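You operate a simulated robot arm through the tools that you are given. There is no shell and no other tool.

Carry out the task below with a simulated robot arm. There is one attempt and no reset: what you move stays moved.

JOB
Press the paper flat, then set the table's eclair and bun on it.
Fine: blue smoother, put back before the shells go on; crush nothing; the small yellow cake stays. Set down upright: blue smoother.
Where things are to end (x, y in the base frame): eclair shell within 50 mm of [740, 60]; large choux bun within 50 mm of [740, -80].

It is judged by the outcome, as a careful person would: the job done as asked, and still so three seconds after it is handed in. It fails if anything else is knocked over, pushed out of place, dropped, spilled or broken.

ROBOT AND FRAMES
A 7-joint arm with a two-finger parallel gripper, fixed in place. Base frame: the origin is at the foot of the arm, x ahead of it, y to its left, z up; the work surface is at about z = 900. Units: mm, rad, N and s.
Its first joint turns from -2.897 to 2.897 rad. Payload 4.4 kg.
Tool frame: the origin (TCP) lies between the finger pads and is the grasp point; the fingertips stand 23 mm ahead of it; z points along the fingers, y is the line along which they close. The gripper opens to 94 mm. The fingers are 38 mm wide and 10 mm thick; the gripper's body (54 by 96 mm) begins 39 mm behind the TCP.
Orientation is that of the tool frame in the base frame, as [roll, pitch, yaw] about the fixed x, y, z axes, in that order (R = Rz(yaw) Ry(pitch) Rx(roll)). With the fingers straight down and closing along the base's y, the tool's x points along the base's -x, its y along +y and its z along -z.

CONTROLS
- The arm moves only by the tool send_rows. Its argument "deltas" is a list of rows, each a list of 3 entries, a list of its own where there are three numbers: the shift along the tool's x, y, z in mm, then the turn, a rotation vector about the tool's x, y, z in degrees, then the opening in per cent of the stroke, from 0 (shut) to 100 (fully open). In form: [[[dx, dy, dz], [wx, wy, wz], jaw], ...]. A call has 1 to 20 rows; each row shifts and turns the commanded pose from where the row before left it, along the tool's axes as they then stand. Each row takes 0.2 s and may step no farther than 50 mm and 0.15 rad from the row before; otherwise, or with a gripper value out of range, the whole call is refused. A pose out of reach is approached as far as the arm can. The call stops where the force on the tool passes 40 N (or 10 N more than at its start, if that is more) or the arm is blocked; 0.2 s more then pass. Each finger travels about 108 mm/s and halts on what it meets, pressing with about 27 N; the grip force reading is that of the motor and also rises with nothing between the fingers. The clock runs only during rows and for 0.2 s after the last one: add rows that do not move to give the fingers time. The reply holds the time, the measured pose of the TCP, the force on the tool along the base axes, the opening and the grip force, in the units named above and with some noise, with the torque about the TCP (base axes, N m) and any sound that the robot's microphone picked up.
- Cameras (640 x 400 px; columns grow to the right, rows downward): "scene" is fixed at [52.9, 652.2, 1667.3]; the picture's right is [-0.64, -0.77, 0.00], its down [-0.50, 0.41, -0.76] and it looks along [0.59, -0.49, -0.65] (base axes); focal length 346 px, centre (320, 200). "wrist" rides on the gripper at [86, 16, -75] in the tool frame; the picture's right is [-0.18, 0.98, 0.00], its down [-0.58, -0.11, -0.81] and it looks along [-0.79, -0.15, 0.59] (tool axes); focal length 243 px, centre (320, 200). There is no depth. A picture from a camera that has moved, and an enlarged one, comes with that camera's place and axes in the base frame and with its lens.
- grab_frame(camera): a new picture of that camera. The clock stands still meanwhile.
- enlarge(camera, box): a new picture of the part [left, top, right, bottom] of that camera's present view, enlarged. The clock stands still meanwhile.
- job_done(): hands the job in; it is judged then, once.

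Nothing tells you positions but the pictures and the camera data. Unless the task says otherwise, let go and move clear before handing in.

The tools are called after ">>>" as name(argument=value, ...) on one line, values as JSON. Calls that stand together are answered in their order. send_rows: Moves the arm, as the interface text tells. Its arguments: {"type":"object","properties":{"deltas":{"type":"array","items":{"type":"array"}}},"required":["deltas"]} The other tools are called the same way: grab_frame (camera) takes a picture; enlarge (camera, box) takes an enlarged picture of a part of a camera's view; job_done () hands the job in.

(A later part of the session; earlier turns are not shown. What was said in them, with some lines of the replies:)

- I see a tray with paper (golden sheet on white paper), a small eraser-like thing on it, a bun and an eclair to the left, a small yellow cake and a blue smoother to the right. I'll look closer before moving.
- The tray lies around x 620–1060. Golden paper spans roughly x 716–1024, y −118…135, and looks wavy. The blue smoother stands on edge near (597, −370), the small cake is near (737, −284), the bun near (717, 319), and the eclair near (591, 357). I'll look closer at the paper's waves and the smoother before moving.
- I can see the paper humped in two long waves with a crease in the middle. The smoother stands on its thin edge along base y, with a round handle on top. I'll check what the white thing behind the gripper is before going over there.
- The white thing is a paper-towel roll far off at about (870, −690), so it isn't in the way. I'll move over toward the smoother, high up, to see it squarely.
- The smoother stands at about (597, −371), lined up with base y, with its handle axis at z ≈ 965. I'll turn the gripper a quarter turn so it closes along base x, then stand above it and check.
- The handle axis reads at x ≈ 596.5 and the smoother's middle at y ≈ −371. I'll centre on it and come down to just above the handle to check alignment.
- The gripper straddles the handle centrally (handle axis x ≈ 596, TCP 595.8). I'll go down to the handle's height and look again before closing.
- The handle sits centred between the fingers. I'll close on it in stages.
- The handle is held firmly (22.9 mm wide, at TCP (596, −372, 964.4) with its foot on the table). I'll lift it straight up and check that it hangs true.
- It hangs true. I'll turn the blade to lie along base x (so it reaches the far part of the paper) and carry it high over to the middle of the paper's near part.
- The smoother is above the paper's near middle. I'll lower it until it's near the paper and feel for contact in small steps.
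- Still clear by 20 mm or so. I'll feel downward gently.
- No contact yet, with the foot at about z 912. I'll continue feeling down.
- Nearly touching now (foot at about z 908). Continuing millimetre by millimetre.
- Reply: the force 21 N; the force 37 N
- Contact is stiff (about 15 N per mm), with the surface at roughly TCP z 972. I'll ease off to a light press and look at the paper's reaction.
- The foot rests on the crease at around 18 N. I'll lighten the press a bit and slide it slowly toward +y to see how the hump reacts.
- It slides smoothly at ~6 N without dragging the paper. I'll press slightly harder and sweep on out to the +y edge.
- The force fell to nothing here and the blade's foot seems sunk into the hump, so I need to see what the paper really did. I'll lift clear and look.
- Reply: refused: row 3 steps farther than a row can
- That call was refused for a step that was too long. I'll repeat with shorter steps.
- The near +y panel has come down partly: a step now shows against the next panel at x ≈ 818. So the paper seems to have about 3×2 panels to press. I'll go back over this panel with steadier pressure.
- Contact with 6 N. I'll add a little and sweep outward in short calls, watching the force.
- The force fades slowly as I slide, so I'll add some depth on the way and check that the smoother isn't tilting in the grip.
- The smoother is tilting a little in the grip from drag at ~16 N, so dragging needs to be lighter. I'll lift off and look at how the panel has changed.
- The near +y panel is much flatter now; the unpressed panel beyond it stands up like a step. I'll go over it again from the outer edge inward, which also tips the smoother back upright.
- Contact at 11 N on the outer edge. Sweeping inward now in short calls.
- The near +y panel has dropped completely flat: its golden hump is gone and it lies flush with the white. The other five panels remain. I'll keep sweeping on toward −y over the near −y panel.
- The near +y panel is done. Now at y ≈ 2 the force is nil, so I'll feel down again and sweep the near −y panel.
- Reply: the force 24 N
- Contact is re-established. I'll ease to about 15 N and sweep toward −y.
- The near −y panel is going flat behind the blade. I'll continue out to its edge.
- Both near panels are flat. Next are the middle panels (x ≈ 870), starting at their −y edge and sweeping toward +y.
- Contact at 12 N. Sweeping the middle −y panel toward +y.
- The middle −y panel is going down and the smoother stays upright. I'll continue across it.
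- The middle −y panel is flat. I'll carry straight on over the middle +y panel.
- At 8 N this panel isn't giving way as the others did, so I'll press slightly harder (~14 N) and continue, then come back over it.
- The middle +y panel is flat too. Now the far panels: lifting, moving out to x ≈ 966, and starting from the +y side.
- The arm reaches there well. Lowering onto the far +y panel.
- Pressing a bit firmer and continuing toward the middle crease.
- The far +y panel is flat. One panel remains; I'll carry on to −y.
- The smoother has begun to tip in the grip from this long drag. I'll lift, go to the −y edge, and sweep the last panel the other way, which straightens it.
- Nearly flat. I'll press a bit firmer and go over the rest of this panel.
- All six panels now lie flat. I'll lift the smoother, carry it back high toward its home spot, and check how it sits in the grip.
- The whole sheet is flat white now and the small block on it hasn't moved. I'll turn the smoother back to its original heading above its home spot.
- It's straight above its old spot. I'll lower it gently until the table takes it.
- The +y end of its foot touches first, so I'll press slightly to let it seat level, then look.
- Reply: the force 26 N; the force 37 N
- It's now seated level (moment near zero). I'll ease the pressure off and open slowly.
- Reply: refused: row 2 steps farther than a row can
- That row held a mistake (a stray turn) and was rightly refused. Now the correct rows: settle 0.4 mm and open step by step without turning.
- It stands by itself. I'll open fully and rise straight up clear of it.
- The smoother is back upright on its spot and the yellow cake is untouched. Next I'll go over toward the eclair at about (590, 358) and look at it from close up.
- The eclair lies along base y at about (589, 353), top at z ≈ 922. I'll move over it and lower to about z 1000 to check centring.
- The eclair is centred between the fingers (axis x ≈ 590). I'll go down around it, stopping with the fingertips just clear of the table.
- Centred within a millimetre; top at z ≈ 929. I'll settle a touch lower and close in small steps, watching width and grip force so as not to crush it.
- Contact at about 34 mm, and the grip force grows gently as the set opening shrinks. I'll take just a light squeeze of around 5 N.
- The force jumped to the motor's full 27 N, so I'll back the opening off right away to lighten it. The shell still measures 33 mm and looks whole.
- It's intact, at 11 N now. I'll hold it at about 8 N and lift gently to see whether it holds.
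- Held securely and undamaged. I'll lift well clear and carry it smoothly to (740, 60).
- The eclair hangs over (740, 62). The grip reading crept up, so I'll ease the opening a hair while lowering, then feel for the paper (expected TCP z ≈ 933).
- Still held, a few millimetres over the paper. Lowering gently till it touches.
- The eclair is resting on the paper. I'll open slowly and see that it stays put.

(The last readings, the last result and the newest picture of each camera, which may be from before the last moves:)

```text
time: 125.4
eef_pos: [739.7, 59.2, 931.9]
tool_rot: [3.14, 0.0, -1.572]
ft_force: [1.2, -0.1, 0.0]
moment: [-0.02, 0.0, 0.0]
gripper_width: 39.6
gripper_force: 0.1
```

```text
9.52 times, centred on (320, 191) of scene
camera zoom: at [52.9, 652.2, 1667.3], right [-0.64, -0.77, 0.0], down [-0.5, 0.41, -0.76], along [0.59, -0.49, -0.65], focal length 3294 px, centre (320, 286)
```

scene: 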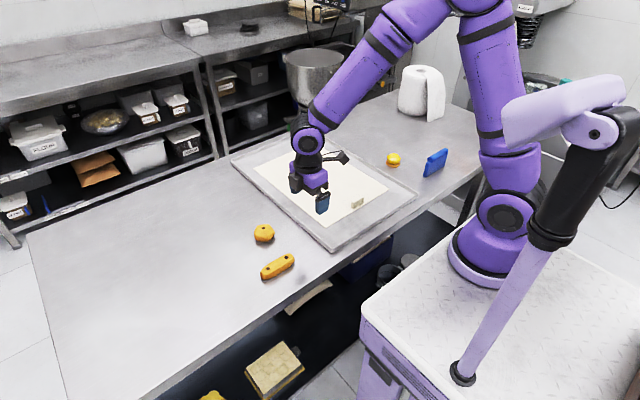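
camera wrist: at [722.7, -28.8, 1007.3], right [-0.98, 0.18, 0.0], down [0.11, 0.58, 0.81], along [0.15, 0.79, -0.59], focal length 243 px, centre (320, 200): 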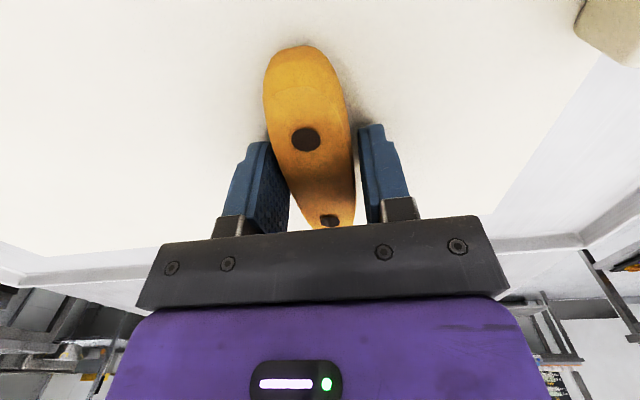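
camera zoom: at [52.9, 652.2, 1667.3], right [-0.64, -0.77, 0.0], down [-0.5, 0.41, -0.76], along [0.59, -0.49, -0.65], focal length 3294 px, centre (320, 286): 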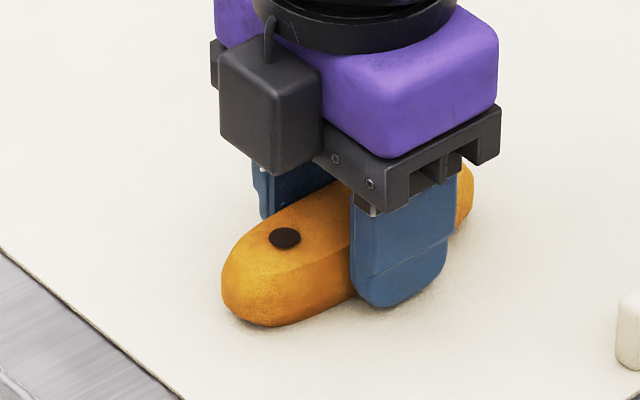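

The eclair stays where it is. I'll open wider, rise clear and go toward the bun.

>>> send_rows(deltas=[[[0, 0, 0], [0, 0, 0], 60], [[0, 0, 0], [0, 0, 0], 80], [[0, 0, 0], [0, 0, 0], 80], [[0, 0, -15], [0, 0, 0], 80], [[0, 0, -35], [0, 0, 0], 100], [[0, 0, -45], [0, 0, 0], 100], [[0, 0, -45], [0, 0, 0], 100], [[-40, 3, 0], [0, 0, 0], 100], [[-40, 3, 0], [0, 0, 0], 100], [[-40, 3, 0], [0, 0, 0], 100], [[-30, 3, 0], [0, 0, 0], 100], [[0, 0, 0], [0, 0, 0], 100]])

>>> grab_frame(camera="wrist")

>>> grab_frame(camera="scene")

>>> enlarge(camera="scene", box=[290, 160, 370, 220])

```text
time: 128.0
eef_pos: [726.3, 209.1, 1073.7]
tool_rot: [3.141, 0.001, -1.571]
ft_force: [0.9, -0.8, -0.3]
moment: [0.02, 0.01, 0.01]
gripper_width: 93.7
gripper_force: 0.1
```

```text
taken
camera wrist: at [710.7, 121.9, 1147.9], right [-0.98, 0.18, 0.0], down [0.11, 0.58, 0.81], along [0.15, 0.79, -0.59], focal length 243 px, centre (320, 200)
```

wrist: 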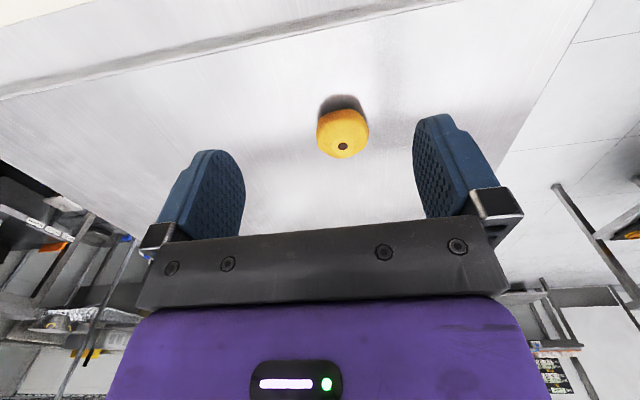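

```text
taken
```

scene: 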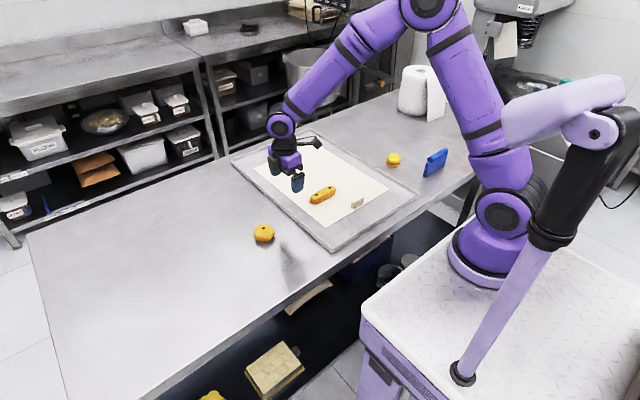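

```text
6.67 times, centred on (330, 190) of scene
camera zoom: at [52.9, 652.2, 1667.3], right [-0.64, -0.77, 0.0], down [-0.5, 0.41, -0.76], along [0.59, -0.49, -0.65], focal length 2306 px, centre (253, 267)
```

zoom: 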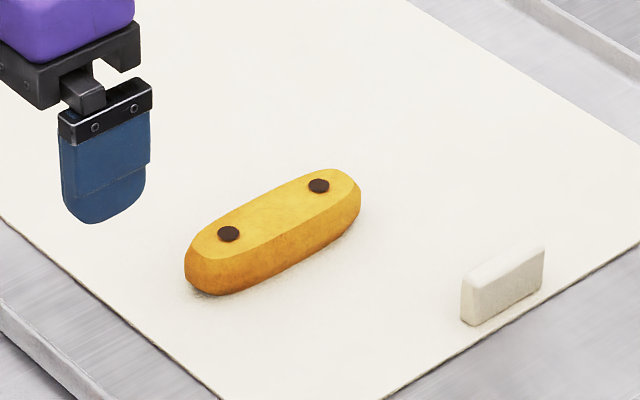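

The eclair sits well on the paper near (740, 60). Now the bun, at about (718, 308); I'll zoom in to pin it down.

>>> enlarge(camera="wrist", box=[282, 80, 402, 170])

>>> enlarge(camera="scene", box=[240, 212, 290, 250])

```text
4.44 times, centred on (342, 125) of wrist
camera zoom: at [710.7, 121.9, 1147.9], right [-0.98, 0.18, 0.0], down [0.11, 0.58, 0.81], along [0.15, 0.79, -0.59], focal length 1078 px, centre (222, 533)
```

zoom: 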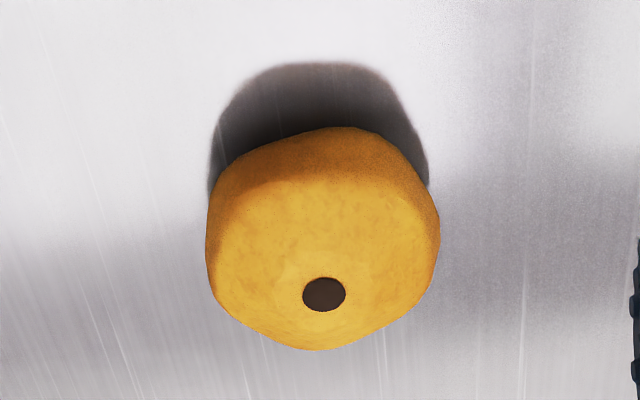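

```text
10.53 times, centred on (265, 231) of scene
camera zoom: at [52.9, 652.2, 1667.3], right [-0.64, -0.77, 0.0], down [-0.5, 0.41, -0.76], along [0.59, -0.49, -0.65], focal length 3641 px, centre (899, -126)
```

zoom: 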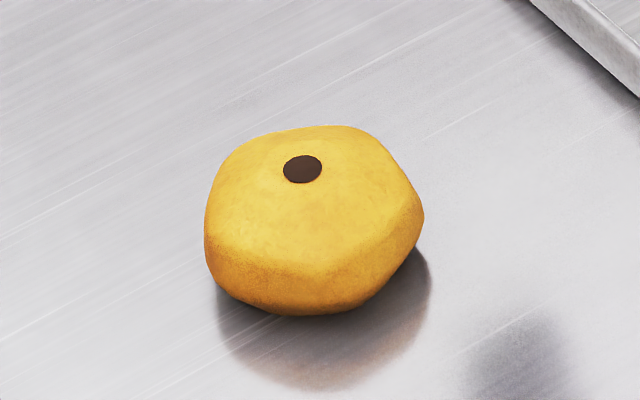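

The bun is about 61 mm wide, centred near (717.5, 307). I'll move over it and check once more.

>>> send_rows(deltas=[[[-34, 3, 0], [0, 0, 0], 100], [[-34, 3, 0], [0, 0, 0], 100], [[-30, 2.7, 0], [0, 0, 0], 100], [[0, 0, 35], [0, 0, 0], 100], [[0, 0, 25], [0, 0, 0], 100], [[0, 0, 0], [0, 0, 0], 100]])

>>> grab_frame(camera="wrist")

>>> enlarge(camera="scene", box=[220, 190, 310, 260])

```text
time: 129.4
eef_pos: [719.7, 306.0, 1012.5]
tool_rot: [-3.14, 0.001, -1.57]
ft_force: [0.1, 0.2, 0.2]
moment: [0.0, 0.05, -0.03]
gripper_width: 94.1
gripper_force: 0.0
```

```text
taken
camera wrist: at [702.6, 218.3, 1087.9], right [-0.98, 0.18, 0.0], down [0.11, 0.58, 0.81], along [0.15, 0.79, -0.59], focal length 243 px, centre (320, 200)
```

wrist: 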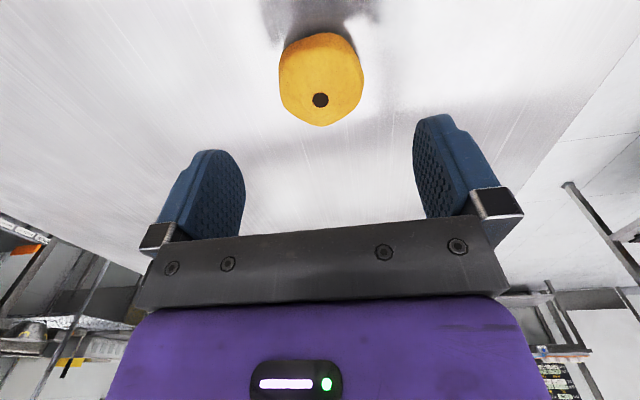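

```text
5.71 times, centred on (265, 225) of scene
camera zoom: at [52.9, 652.2, 1667.3], right [-0.64, -0.77, 0.0], down [-0.5, 0.41, -0.76], along [0.59, -0.49, -0.65], focal length 1976 px, centre (634, 57)
```

zoom: 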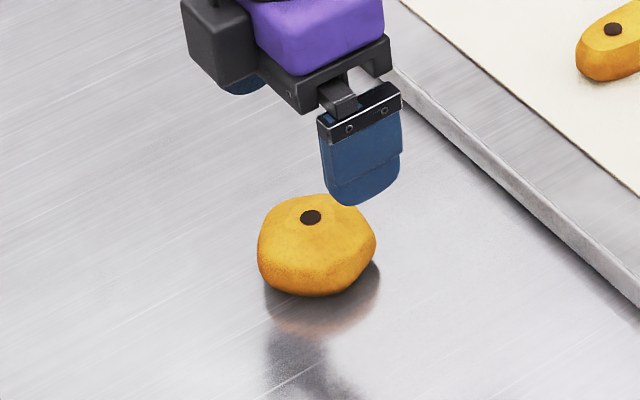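

The dot on top is at about (718.7, 308, 938), so the bun is centred near (717.5, 307). I'll come down around it.

>>> send_rows(deltas=[[[-1, 1, 30], [0, 0, 0], 100], [[0, 0, 30], [0, 0, 0], 100], [[0, 0, 18], [0, 0, 0], 100], [[0, 0, 6], [0, 0, 0], 100], [[0, 0, 0], [0, 0, 0], 100]])

>>> grab_frame(camera="wrist")

>>> enlarge(camera="scene", box=[220, 190, 310, 260])

```text
time: 130.6
eef_pos: [718.1, 307.1, 929.1]
tool_rot: [-3.141, -0.001, -1.57]
ft_force: [-0.5, 0.3, 0.4]
moment: [-0.01, 0.05, -0.01]
gripper_width: 94.0
gripper_force: 0.1
```

```text
taken
camera wrist: at [701.5, 220.3, 1003.4], right [-0.98, 0.18, 0.0], down [0.11, 0.58, 0.81], along [0.15, 0.79, -0.59], focal length 243 px, centre (320, 200)
```

wrist: 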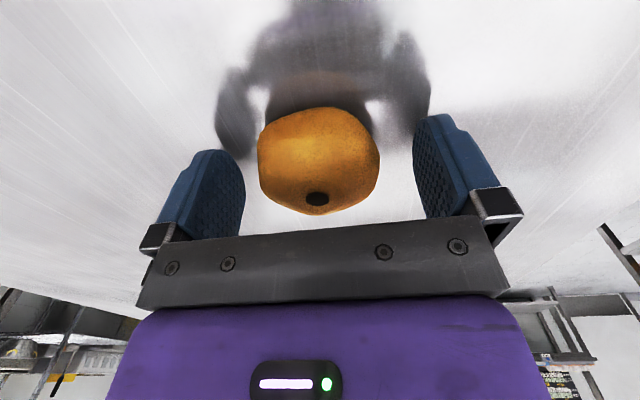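

```text
5.71 times, centred on (265, 225) of scene
camera zoom: at [52.9, 652.2, 1667.3], right [-0.64, -0.77, 0.0], down [-0.5, 0.41, -0.76], along [0.59, -0.49, -0.65], focal length 1976 px, centre (634, 57)
```

zoom: 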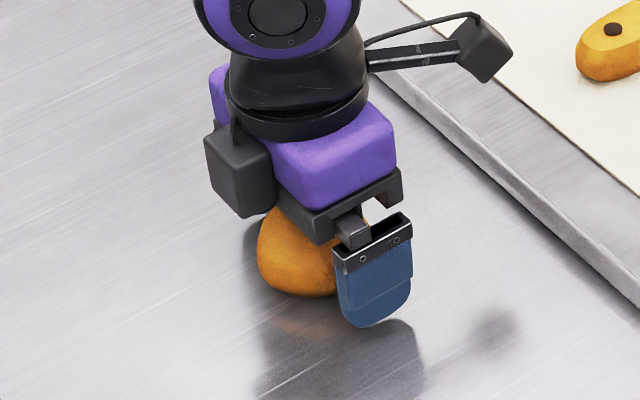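

Centred around the bun. Closing in small steps, watching width and force.

>>> send_rows(deltas=[[[0, 0, 0], [0, 0, 0], 85], [[0, 0, 0], [0, 0, 0], 74], [[0, 0, 0], [0, 0, 0], 70], [[0, 0, 0], [0, 0, 0], 70]])

>>> send_rows(deltas=[[[0, 0, 0], [0, 0, 0], 68], [[0, 0, 0], [0, 0, 0], 68]])

>>> send_rows(deltas=[[[0, 0, 0], [0, 0, 0], 67], [[0, 0, 0], [0, 0, 0], 67]])

>>> send_rows(deltas=[[[0, 0, 0], [0, 0, 0], 66], [[0, 0, 0], [0, 0, 0], 66]])

>>> grab_frame(camera="wrist")

```text
time: 131.6
eef_pos: [718.7, 309.5, 929.2]
tool_rot: [-3.141, 0.001, -1.57]
ft_force: [0.4, 0.7, -0.8]
moment: [0.0, 0.0, 0.03]
gripper_width: 66.0
gripper_force: 0.0
```

```text
time: 132.2
eef_pos: [718.5, 308.8, 929.2]
tool_rot: [-3.141, 0.0, -1.57]
ft_force: [-0.2, -0.2, 0.2]
moment: [-0.03, -0.02, 0.0]
gripper_width: 63.9
gripper_force: 0.5
```

```text
time: 132.8
eef_pos: [718.8, 307.4, 929.2]
tool_rot: [3.141, 0.0, -1.571]
ft_force: [0.6, 0.3, 1.0]
moment: [0.0, 0.01, -0.02]
gripper_width: 63.6
gripper_force: 0.9
```

```text
time: 133.4
eef_pos: [717.5, 306.9, 929.1]
tool_rot: [3.14, 0.0, -1.57]
ft_force: [-0.1, -0.1, 0.1]
moment: [0.0, 0.01, 0.02]
gripper_width: 63.0
gripper_force: 0.4
```

```text
taken
camera wrist: at [701.5, 220.3, 1003.6], right [-0.98, 0.18, 0.0], down [0.11, 0.58, 0.81], along [0.15, 0.79, -0.59], focal length 243 px, centre (320, 200)
```

wrist: 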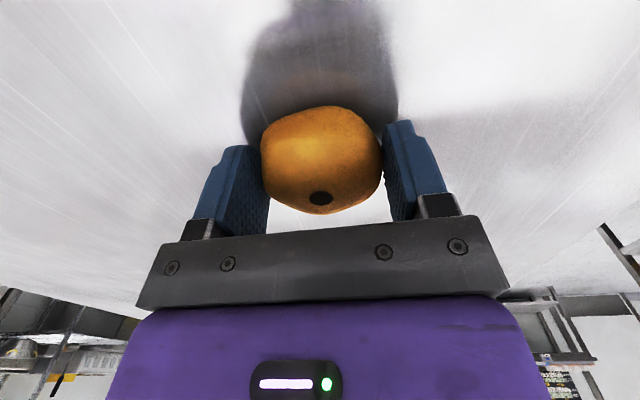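

>>> send_rows(deltas=[[[0, 0, 0], [0, 0, 0], 65], [[0, 0, 0], [0, 0, 0], 65]])

>>> send_rows(deltas=[[[0, 0, 0], [0, 0, 0], 64.5], [[0, 0, 0], [0, 0, 0], 64.5]])

>>> send_rows(deltas=[[[0, 0, 0], [0, 0, 0], 64], [[0, 0, 0], [0, 0, 0], 64]])

>>> grab_frame(camera="wrist")

```text
time: 134.0
eef_pos: [717.9, 307.6, 928.4]
tool_rot: [3.141, 0.0, -1.571]
ft_force: [0.2, 0.3, 1.1]
moment: [0.02, 0.0, 0.01]
gripper_width: 62.3
gripper_force: 1.2
```

```text
time: 134.6
eef_pos: [718.0, 307.0, 928.6]
tool_rot: [3.142, -0.001, -1.57]
ft_force: [-1.2, -0.2, 1.1]
moment: [-0.04, -0.02, 0.03]
gripper_width: 61.9
gripper_force: 23.8
```

```text
time: 135.2
eef_pos: [719.1, 307.9, 928.8]
tool_rot: [3.141, 0.0, -1.571]
ft_force: [0.3, 0.0, 0.8]
moment: [0.06, -0.03, 0.02]
gripper_width: 61.5
gripper_force: 22.9
```

```text
taken
camera wrist: at [701.5, 220.3, 1003.6], right [-0.98, 0.18, 0.0], down [0.11, 0.58, 0.81], along [0.15, 0.79, -0.59], focal length 243 px, centre (320, 200)
```

wrist: 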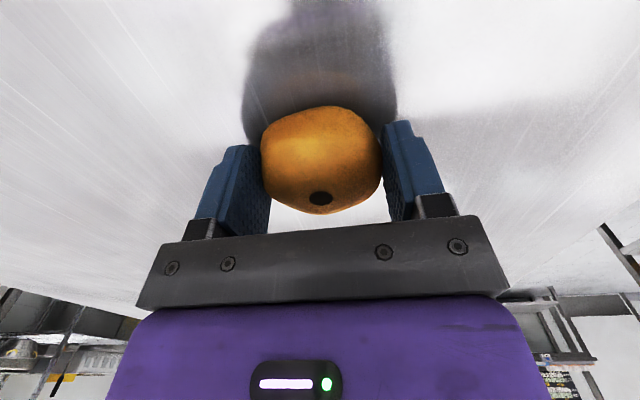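

Both fingers grip now; the force reads higher than I want, so I'll ease it slightly.

>>> send_rows(deltas=[[[0, 0, 0], [0, 0, 0], 65.2], [[0, 0, 0], [0, 0, 0], 65.2]])

>>> send_rows(deltas=[[[0, 0, 0], [0, 0, 0], 65.2], [[0, 0, 0], [0, 0, 0], 65.2]])

```text
time: 135.8
eef_pos: [717.8, 307.7, 929.1]
tool_rot: [-3.141, 0.0, -1.571]
ft_force: [0.1, 0.0, 0.2]
moment: [-0.01, 0.01, 0.02]
gripper_width: 62.5
gripper_force: 1.2
```

```text
time: 136.4
eef_pos: [718.0, 308.3, 927.9]
tool_rot: [-3.141, 0.0, -1.57]
ft_force: [-0.1, 0.4, -0.4]
moment: [0.0, 0.0, -0.01]
gripper_width: 62.6
gripper_force: 1.4
```

>>> send_rows(deltas=[[[0, 0, 0], [0, 0, 0], 64.8], [[0, 0, 0], [0, 0, 0], 64.8]])

>>> send_rows(deltas=[[[0, 0, -2], [0, 0, 0], 64.8], [[0, 0, -4], [0, 0, 0], 64.8], [[0, 0, 0], [0, 0, 0], 64.8]])

>>> grab_frame(camera="wrist")

```text
time: 137.0
eef_pos: [719.1, 308.4, 929.0]
tool_rot: [3.141, -0.001, -1.572]
ft_force: [0.4, -0.7, 0.9]
moment: [0.0, 0.01, -0.01]
gripper_width: 62.6
gripper_force: 2.0
```

```text
time: 137.8
eef_pos: [717.6, 307.8, 934.9]
tool_rot: [3.141, 0.001, -1.57]
ft_force: [-0.3, 0.4, -0.1]
moment: [0.0, -0.01, 0.01]
gripper_width: 62.4
gripper_force: 10.7
```

```text
taken
camera wrist: at [701.5, 220.2, 1009.5], right [-0.98, 0.18, 0.0], down [0.11, 0.58, 0.81], along [0.15, 0.79, -0.59], focal length 243 px, centre (320, 200)
```

wrist: 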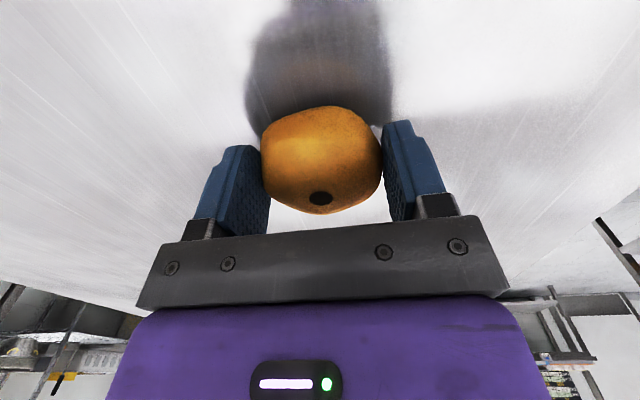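

The bun rises with the fingers at ~10 N. Lifting further and checking.

>>> send_rows(deltas=[[[0, 0, -10], [0, 0, 0], 64.8], [[0, 0, -20], [0, 0, 0], 64.8], [[0, 0, 0], [0, 0, 0], 64.8]])

>>> grab_frame(camera="wrist")

>>> enlarge(camera="scene", box=[220, 190, 310, 260])

```text
time: 138.6
eef_pos: [718.5, 308.0, 965.1]
tool_rot: [-3.141, -0.002, -1.572]
ft_force: [0.2, -0.8, 0.5]
moment: [-0.01, 0.03, -0.02]
gripper_width: 62.4
gripper_force: 0.9
```

```text
taken
camera wrist: at [701.7, 220.0, 1039.4], right [-0.98, 0.18, 0.0], down [0.11, 0.58, 0.81], along [0.15, 0.79, -0.59], focal length 243 px, centre (320, 200)
```

wrist: 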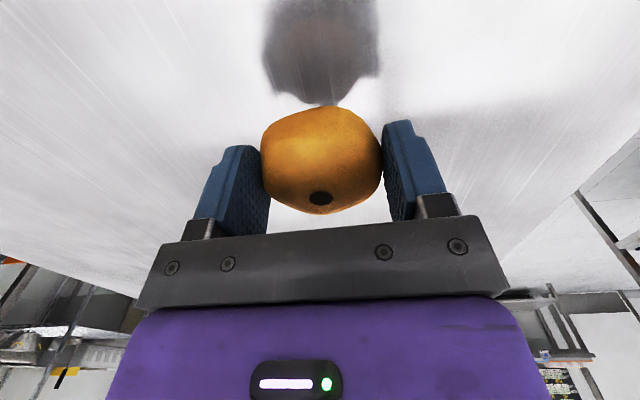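

```text
5.71 times, centred on (265, 225) of scene
camera zoom: at [52.9, 652.2, 1667.3], right [-0.64, -0.77, 0.0], down [-0.5, 0.41, -0.76], along [0.59, -0.49, -0.65], focal length 1976 px, centre (634, 57)
```

zoom: 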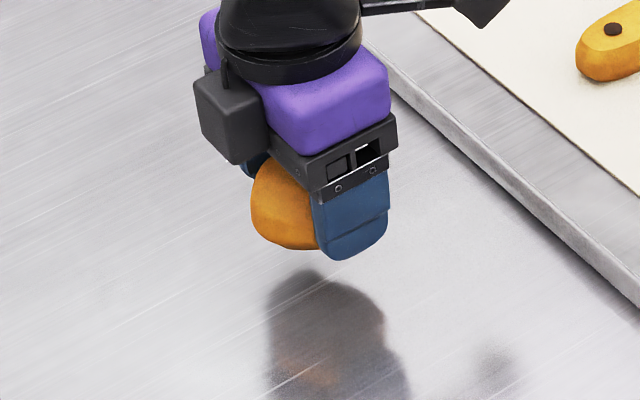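

The bun is held and unharmed. I'll raise it well above the eclair's height and carry it to (740, −80).

>>> send_rows(deltas=[[[0, 0, -25], [0, 0, 0], 64.6], [[0, 0, -30], [0, 0, 0], 64.6], [[0, 0, -30], [0, 0, 0], 64.6], [[20, -1.7, -10], [0, 0, 0], 64.6], [[29, -1.7, 0], [0, 0, 0], 64.6], [[29, -1.7, 0], [0, 0, 0], 64.6], [[29, -1.7, 0], [0, 0, 0], 64.6], [[29, -1.7, 0], [0, 0, 0], 64.6], [[29, -1.7, 0], [0, 0, 0], 64.6], [[29, -1.7, 0], [0, 0, 0], 64.6], [[29, -1.7, 0], [0, 0, 0], 64.6], [[29, -1.7, 0], [0, 0, 0], 64.6], [[29, -1.7, 0], [0, 0, 0], 64.6], [[29, -1.7, 0], [0, 0, 0], 64.6], [[29, -1.7, 0], [0, 0, 0], 64.6], [[29, -1.7, 0], [0, 0, 0], 64.6], [[20, -1.6, 0], [0, 0, 0], 64.6], [[0, 0, 0], [0, 0, 0], 64.6]])

>>> grab_frame(camera="wrist")

>>> enlarge(camera="scene", box=[270, 110, 430, 220])

```text
time: 142.4
eef_pos: [742.2, -82.3, 1058.9]
tool_rot: [-3.141, 0.001, -1.571]
ft_force: [-0.2, -0.1, -0.4]
moment: [0.03, 0.01, 0.02]
gripper_width: 62.4
gripper_force: 11.9
```

```text
taken
camera wrist: at [725.4, -169.1, 1133.9], right [-0.98, 0.18, 0.0], down [0.11, 0.58, 0.81], along [0.15, 0.79, -0.59], focal length 243 px, centre (320, 200)
```

wrist: 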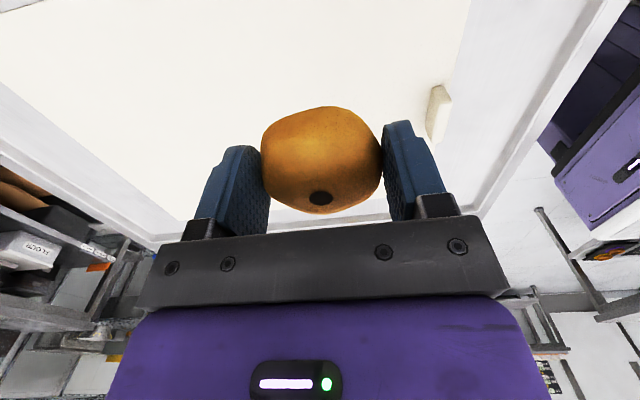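

```text
3.64 times, centred on (350, 165) of scene
camera zoom: at [52.9, 652.2, 1667.3], right [-0.64, -0.77, 0.0], down [-0.5, 0.41, -0.76], along [0.59, -0.49, -0.65], focal length 1258 px, centre (211, 327)
```

zoom: 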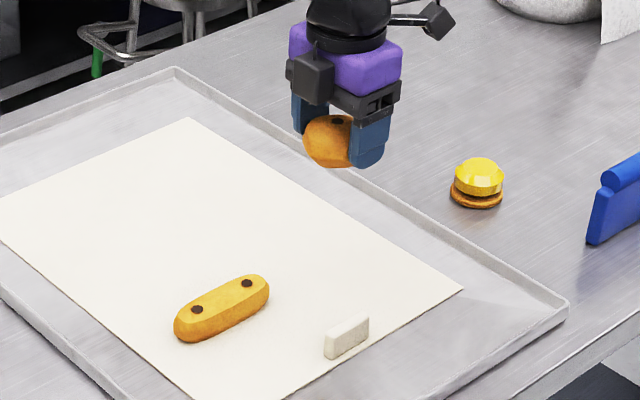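

The bun hangs over (741, −81). Lowering toward the paper (expected contact at TCP z ≈ 935).

>>> send_rows(deltas=[[[0, 0, 35], [0, 0, 0], 64.6], [[0, 0, 35], [0, 0, 0], 64.6], [[0, 0, 30], [0, 0, 0], 64.6], [[0, 0, 15], [0, 0, 0], 64.6], [[0, 0, 3], [0, 0, 0], 64.6], [[0, 0, 0], [0, 0, 0], 64.6]])

>>> send_rows(deltas=[[[0, 0, 1.5], [0, 0, 0], 64.6], [[0, 0, 0], [0, 0, 0], 64.6]])

>>> send_rows(deltas=[[[0, 0, 1], [0, 0, 0], 64.6], [[0, 0, 0], [0, 0, 0], 64.6]])

>>> send_rows(deltas=[[[0, 0, 1], [0, 0, 0], 64.6], [[0, 0, 0], [0, 0, 0], 64.6]])

>>> enlarge(camera="scene", box=[320, 140, 400, 200])

```text
time: 143.8
eef_pos: [741.3, -80.4, 941.0]
tool_rot: [-3.141, -0.001, -1.572]
ft_force: [-0.1, -0.1, -0.2]
moment: [0.02, -0.01, 0.02]
gripper_width: 61.6
gripper_force: 23.3
```

```text
time: 144.4
eef_pos: [740.9, -80.4, 940.2]
tool_rot: [-3.141, 0.0, -1.571]
ft_force: [0.1, -0.1, 0.1]
moment: [0.01, -0.02, 0.02]
gripper_width: 61.8
gripper_force: 23.3
```

```text
time: 145.0
eef_pos: [741.4, -80.5, 938.5]
tool_rot: [-3.141, -0.001, -1.571]
ft_force: [0.8, -0.4, -0.1]
moment: [-0.02, 0.02, 0.03]
gripper_width: 61.8
gripper_force: 23.4
```

```text
time: 145.6
eef_pos: [742.4, -80.7, 937.4]
tool_rot: [-3.14, 0.001, -1.569]
ft_force: [-0.7, 0.3, -0.4]
moment: [0.01, 0.0, -0.01]
gripper_width: 61.7
gripper_force: 22.6
```

```text
6.67 times, centred on (360, 170) of scene
camera zoom: at [52.9, 652.2, 1667.3], right [-0.64, -0.77, 0.0], down [-0.5, 0.41, -0.76], along [0.59, -0.49, -0.65], focal length 2306 px, centre (53, 400)
```

zoom: 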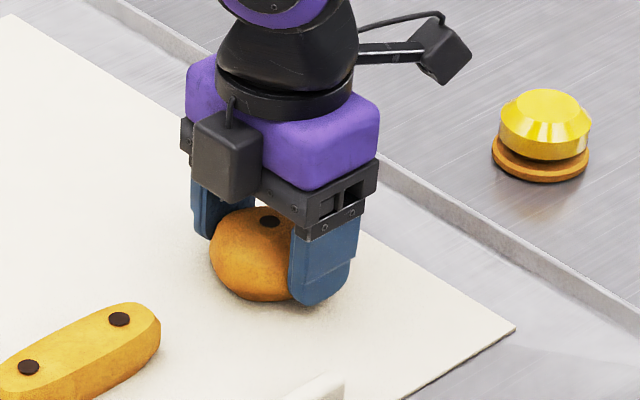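

Almost down. A few more small steps.

>>> send_rows(deltas=[[[0, 0, 0.8], [0, 0, 0], 64.8], [[0, 0, 0], [0, 0, 0], 64.8]])

>>> send_rows(deltas=[[[0, 0, 0.8], [0, 0, 0], 64.8], [[0, 0, 0], [0, 0, 0], 64.8]])

>>> send_rows(deltas=[[[0, 0, 0.7], [0, 0, 0], 64.8], [[0, 0, 0], [0, 0, 0], 64.8]])

>>> send_rows(deltas=[[[0, 0, 0.7], [0, 0, 0], 64.8], [[0, 0, 0], [0, 0, 0], 64.8]])

```text
time: 146.2
eef_pos: [741.6, -80.7, 937.2]
tool_rot: [-3.142, -0.001, -1.571]
ft_force: [-0.5, 0.6, 0.2]
moment: [-0.01, 0.01, 0.0]
gripper_width: 61.7
gripper_force: 22.8
```

```text
time: 146.8
eef_pos: [741.9, -80.3, 936.6]
tool_rot: [3.141, -0.001, -1.571]
ft_force: [-0.2, 0.1, 1.1]
moment: [-0.01, -0.02, -0.01]
gripper_width: 61.6
gripper_force: 22.9
```

```text
time: 147.4
eef_pos: [741.9, -80.7, 936.3]
tool_rot: [3.141, 0.0, -1.571]
ft_force: [0.5, 0.5, 1.9]
moment: [0.01, 0.0, -0.01]
gripper_width: 61.6
gripper_force: 23.5
```

```text
time: 148.0
eef_pos: [742.0, -80.3, 935.2]
tool_rot: [3.141, -0.001, -1.572]
ft_force: [-0.1, 0.3, 1.9]
moment: [0.01, -0.03, -0.04]
gripper_width: 62.1
gripper_force: 11.5
```

The bun touches the paper (about 2 N). Opening slowly.

>>> send_rows(deltas=[[[0, 0, 0.3], [0, 0, 0], 64.8], [[0, 0, 0], [0, 0, 0], 66], [[0, 0, 0], [0, 0, 0], 68], [[0, 0, 0], [0, 0, 0], 71], [[0, 0, 0], [0, 0, 0], 71]])

>>> grab_frame(camera="wrist")

>>> enlarge(camera="scene", box=[320, 140, 400, 200])

```text
time: 149.2
eef_pos: [741.6, -81.4, 934.6]
tool_rot: [3.14, -0.001, -1.571]
ft_force: [0.4, -0.3, 0.0]
moment: [-0.04, -0.02, -0.01]
gripper_width: 66.8
gripper_force: 0.1
```

```text
taken
camera wrist: at [724.7, -167.6, 1009.1], right [-0.98, 0.18, 0.0], down [0.11, 0.58, 0.81], along [0.15, 0.79, -0.59], focal length 243 px, centre (320, 200)
```

wrist: 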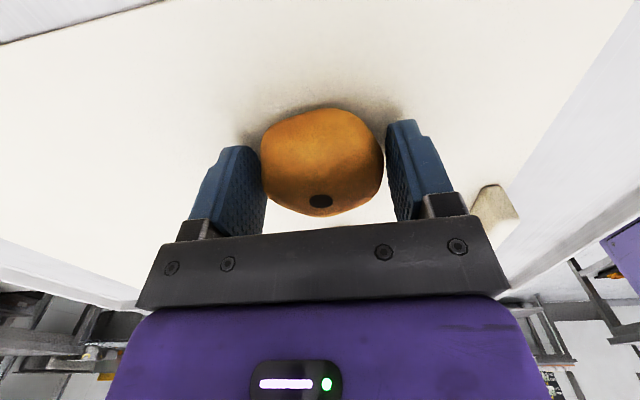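

```text
6.67 times, centred on (360, 170) of scene
camera zoom: at [52.9, 652.2, 1667.3], right [-0.64, -0.77, 0.0], down [-0.5, 0.41, -0.76], along [0.59, -0.49, -0.65], focal length 2306 px, centre (53, 400)
```

zoom: 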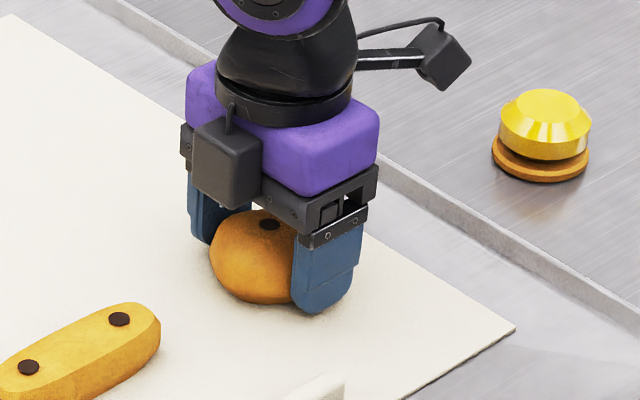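

The bun stands on its own. I'll open fully, rise straight up and move off so I can check everything.

>>> send_rows(deltas=[[[0, 0, 0], [0, 0, 0], 85], [[0, 0, 0], [0, 0, 0], 100], [[0, 0, 0], [0, 0, 0], 100], [[0, 0, -15], [0, 0, 0], 100], [[0, 0, -35], [0, 0, 0], 100], [[0, 0, -45], [0, 0, 0], 100], [[0, 0, -45], [0, 0, 0], 100], [[0, 0, -40], [0, 0, 0], 100], [[40, 20, 0], [0, 0, 0], 100], [[40, 20, 0], [0, 0, 0], 100], [[40, 20, 0], [0, 0, 0], 100], [[0, 0, 0], [0, 0, 0], 100]])

>>> grab_frame(camera="scene")

>>> grab_frame(camera="wrist")

>>> enlarge(camera="scene", box=[225, 120, 425, 245])

>>> enlarge(camera="scene", box=[370, 130, 470, 190])

```text
time: 151.8
eef_pos: [682.7, -201.5, 1113.6]
tool_rot: [-3.141, 0.0, -1.57]
ft_force: [-0.7, -0.7, -0.2]
moment: [0.04, 0.04, 0.01]
gripper_width: 93.9
gripper_force: 0.0
```

```text
taken
```

scene: 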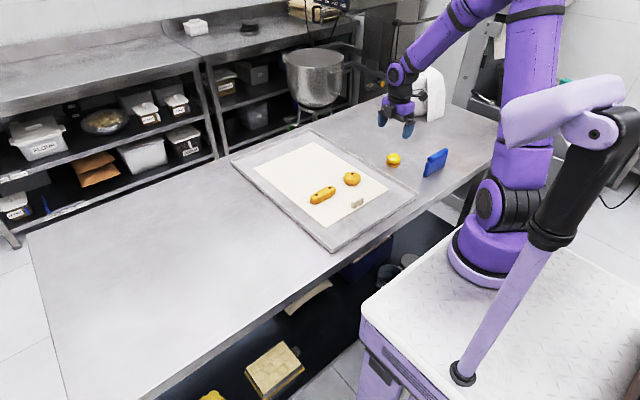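

```text
taken
camera wrist: at [665.3, -288.0, 1188.3], right [-0.98, 0.18, 0.0], down [0.11, 0.58, 0.81], along [0.15, 0.79, -0.59], focal length 243 px, centre (320, 200)
```

wrist: 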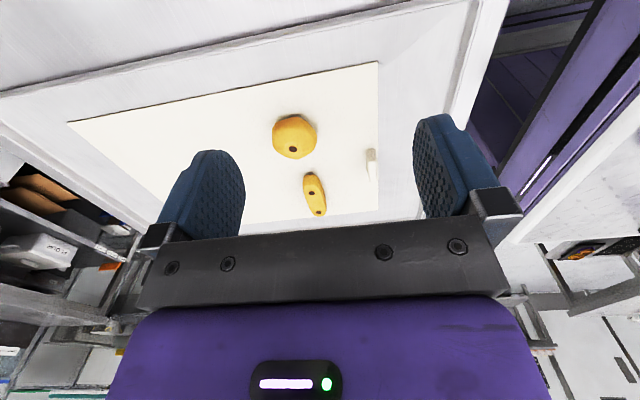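

```text
3.20 times, centred on (325, 182) of scene
camera zoom: at [52.9, 652.2, 1667.3], right [-0.64, -0.77, 0.0], down [-0.5, 0.41, -0.76], along [0.59, -0.49, -0.65], focal length 1107 px, centre (304, 256)
```

zoom: 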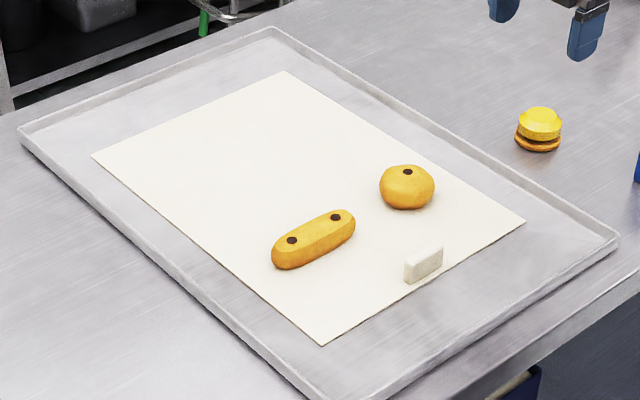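

```text
6.40 times, centred on (420, 160) of scene
camera zoom: at [52.9, 652.2, 1667.3], right [-0.64, -0.77, 0.0], down [-0.5, 0.41, -0.76], along [0.59, -0.49, -0.65], focal length 2214 px, centre (-320, 456)
```

zoom: 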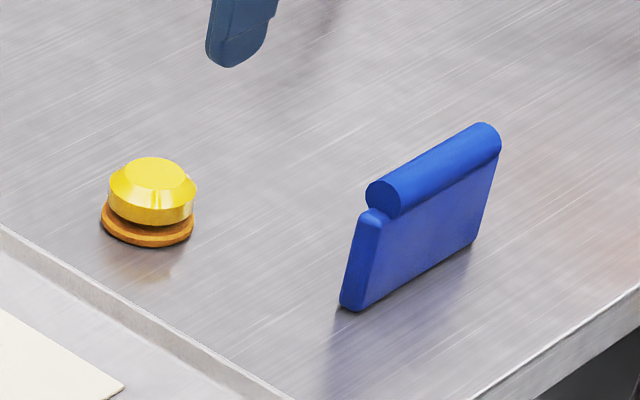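

Everything looks as asked. The paper is flat, the eclair is at about (740, 59) and the bun at about (742, −81). The smoother is upright on its old spot, and the yellow cake and small block haven't moved. The gripper is empty and clear, so I'm handing in.

>>> job_done()

```text
The job is handed in.
```

The job is handed in: the paper is pressed flat, and the eclair and bun are set on it within their targets. Positions below are estimated from the camera pictures and the arm's readings.

| Item | Target | Where it ended |
|---|---|---|
| Eclair shell | within 50 mm of [740, 60] | about (740, 59) |
| Large choux bun | within 50 mm of [740, −80] | about (742, −81) |
| Blue smoother | back, upright | standing on its old spot, within about 2 mm |
| Small yellow cake | stays | not moved |

- **Paper:** I pressed it panel by panel with the smoother until all six raised panels lay flush. The small block on the sheet was not touched.
- **Order:** the smoother went back before either shell was picked up.
- **Grip on the shells:** the eclair briefly took the gripper's full force of about 27 N, and the bun up to about 24 N, before I eased off. Neither shows a mark or dent in the pictures.
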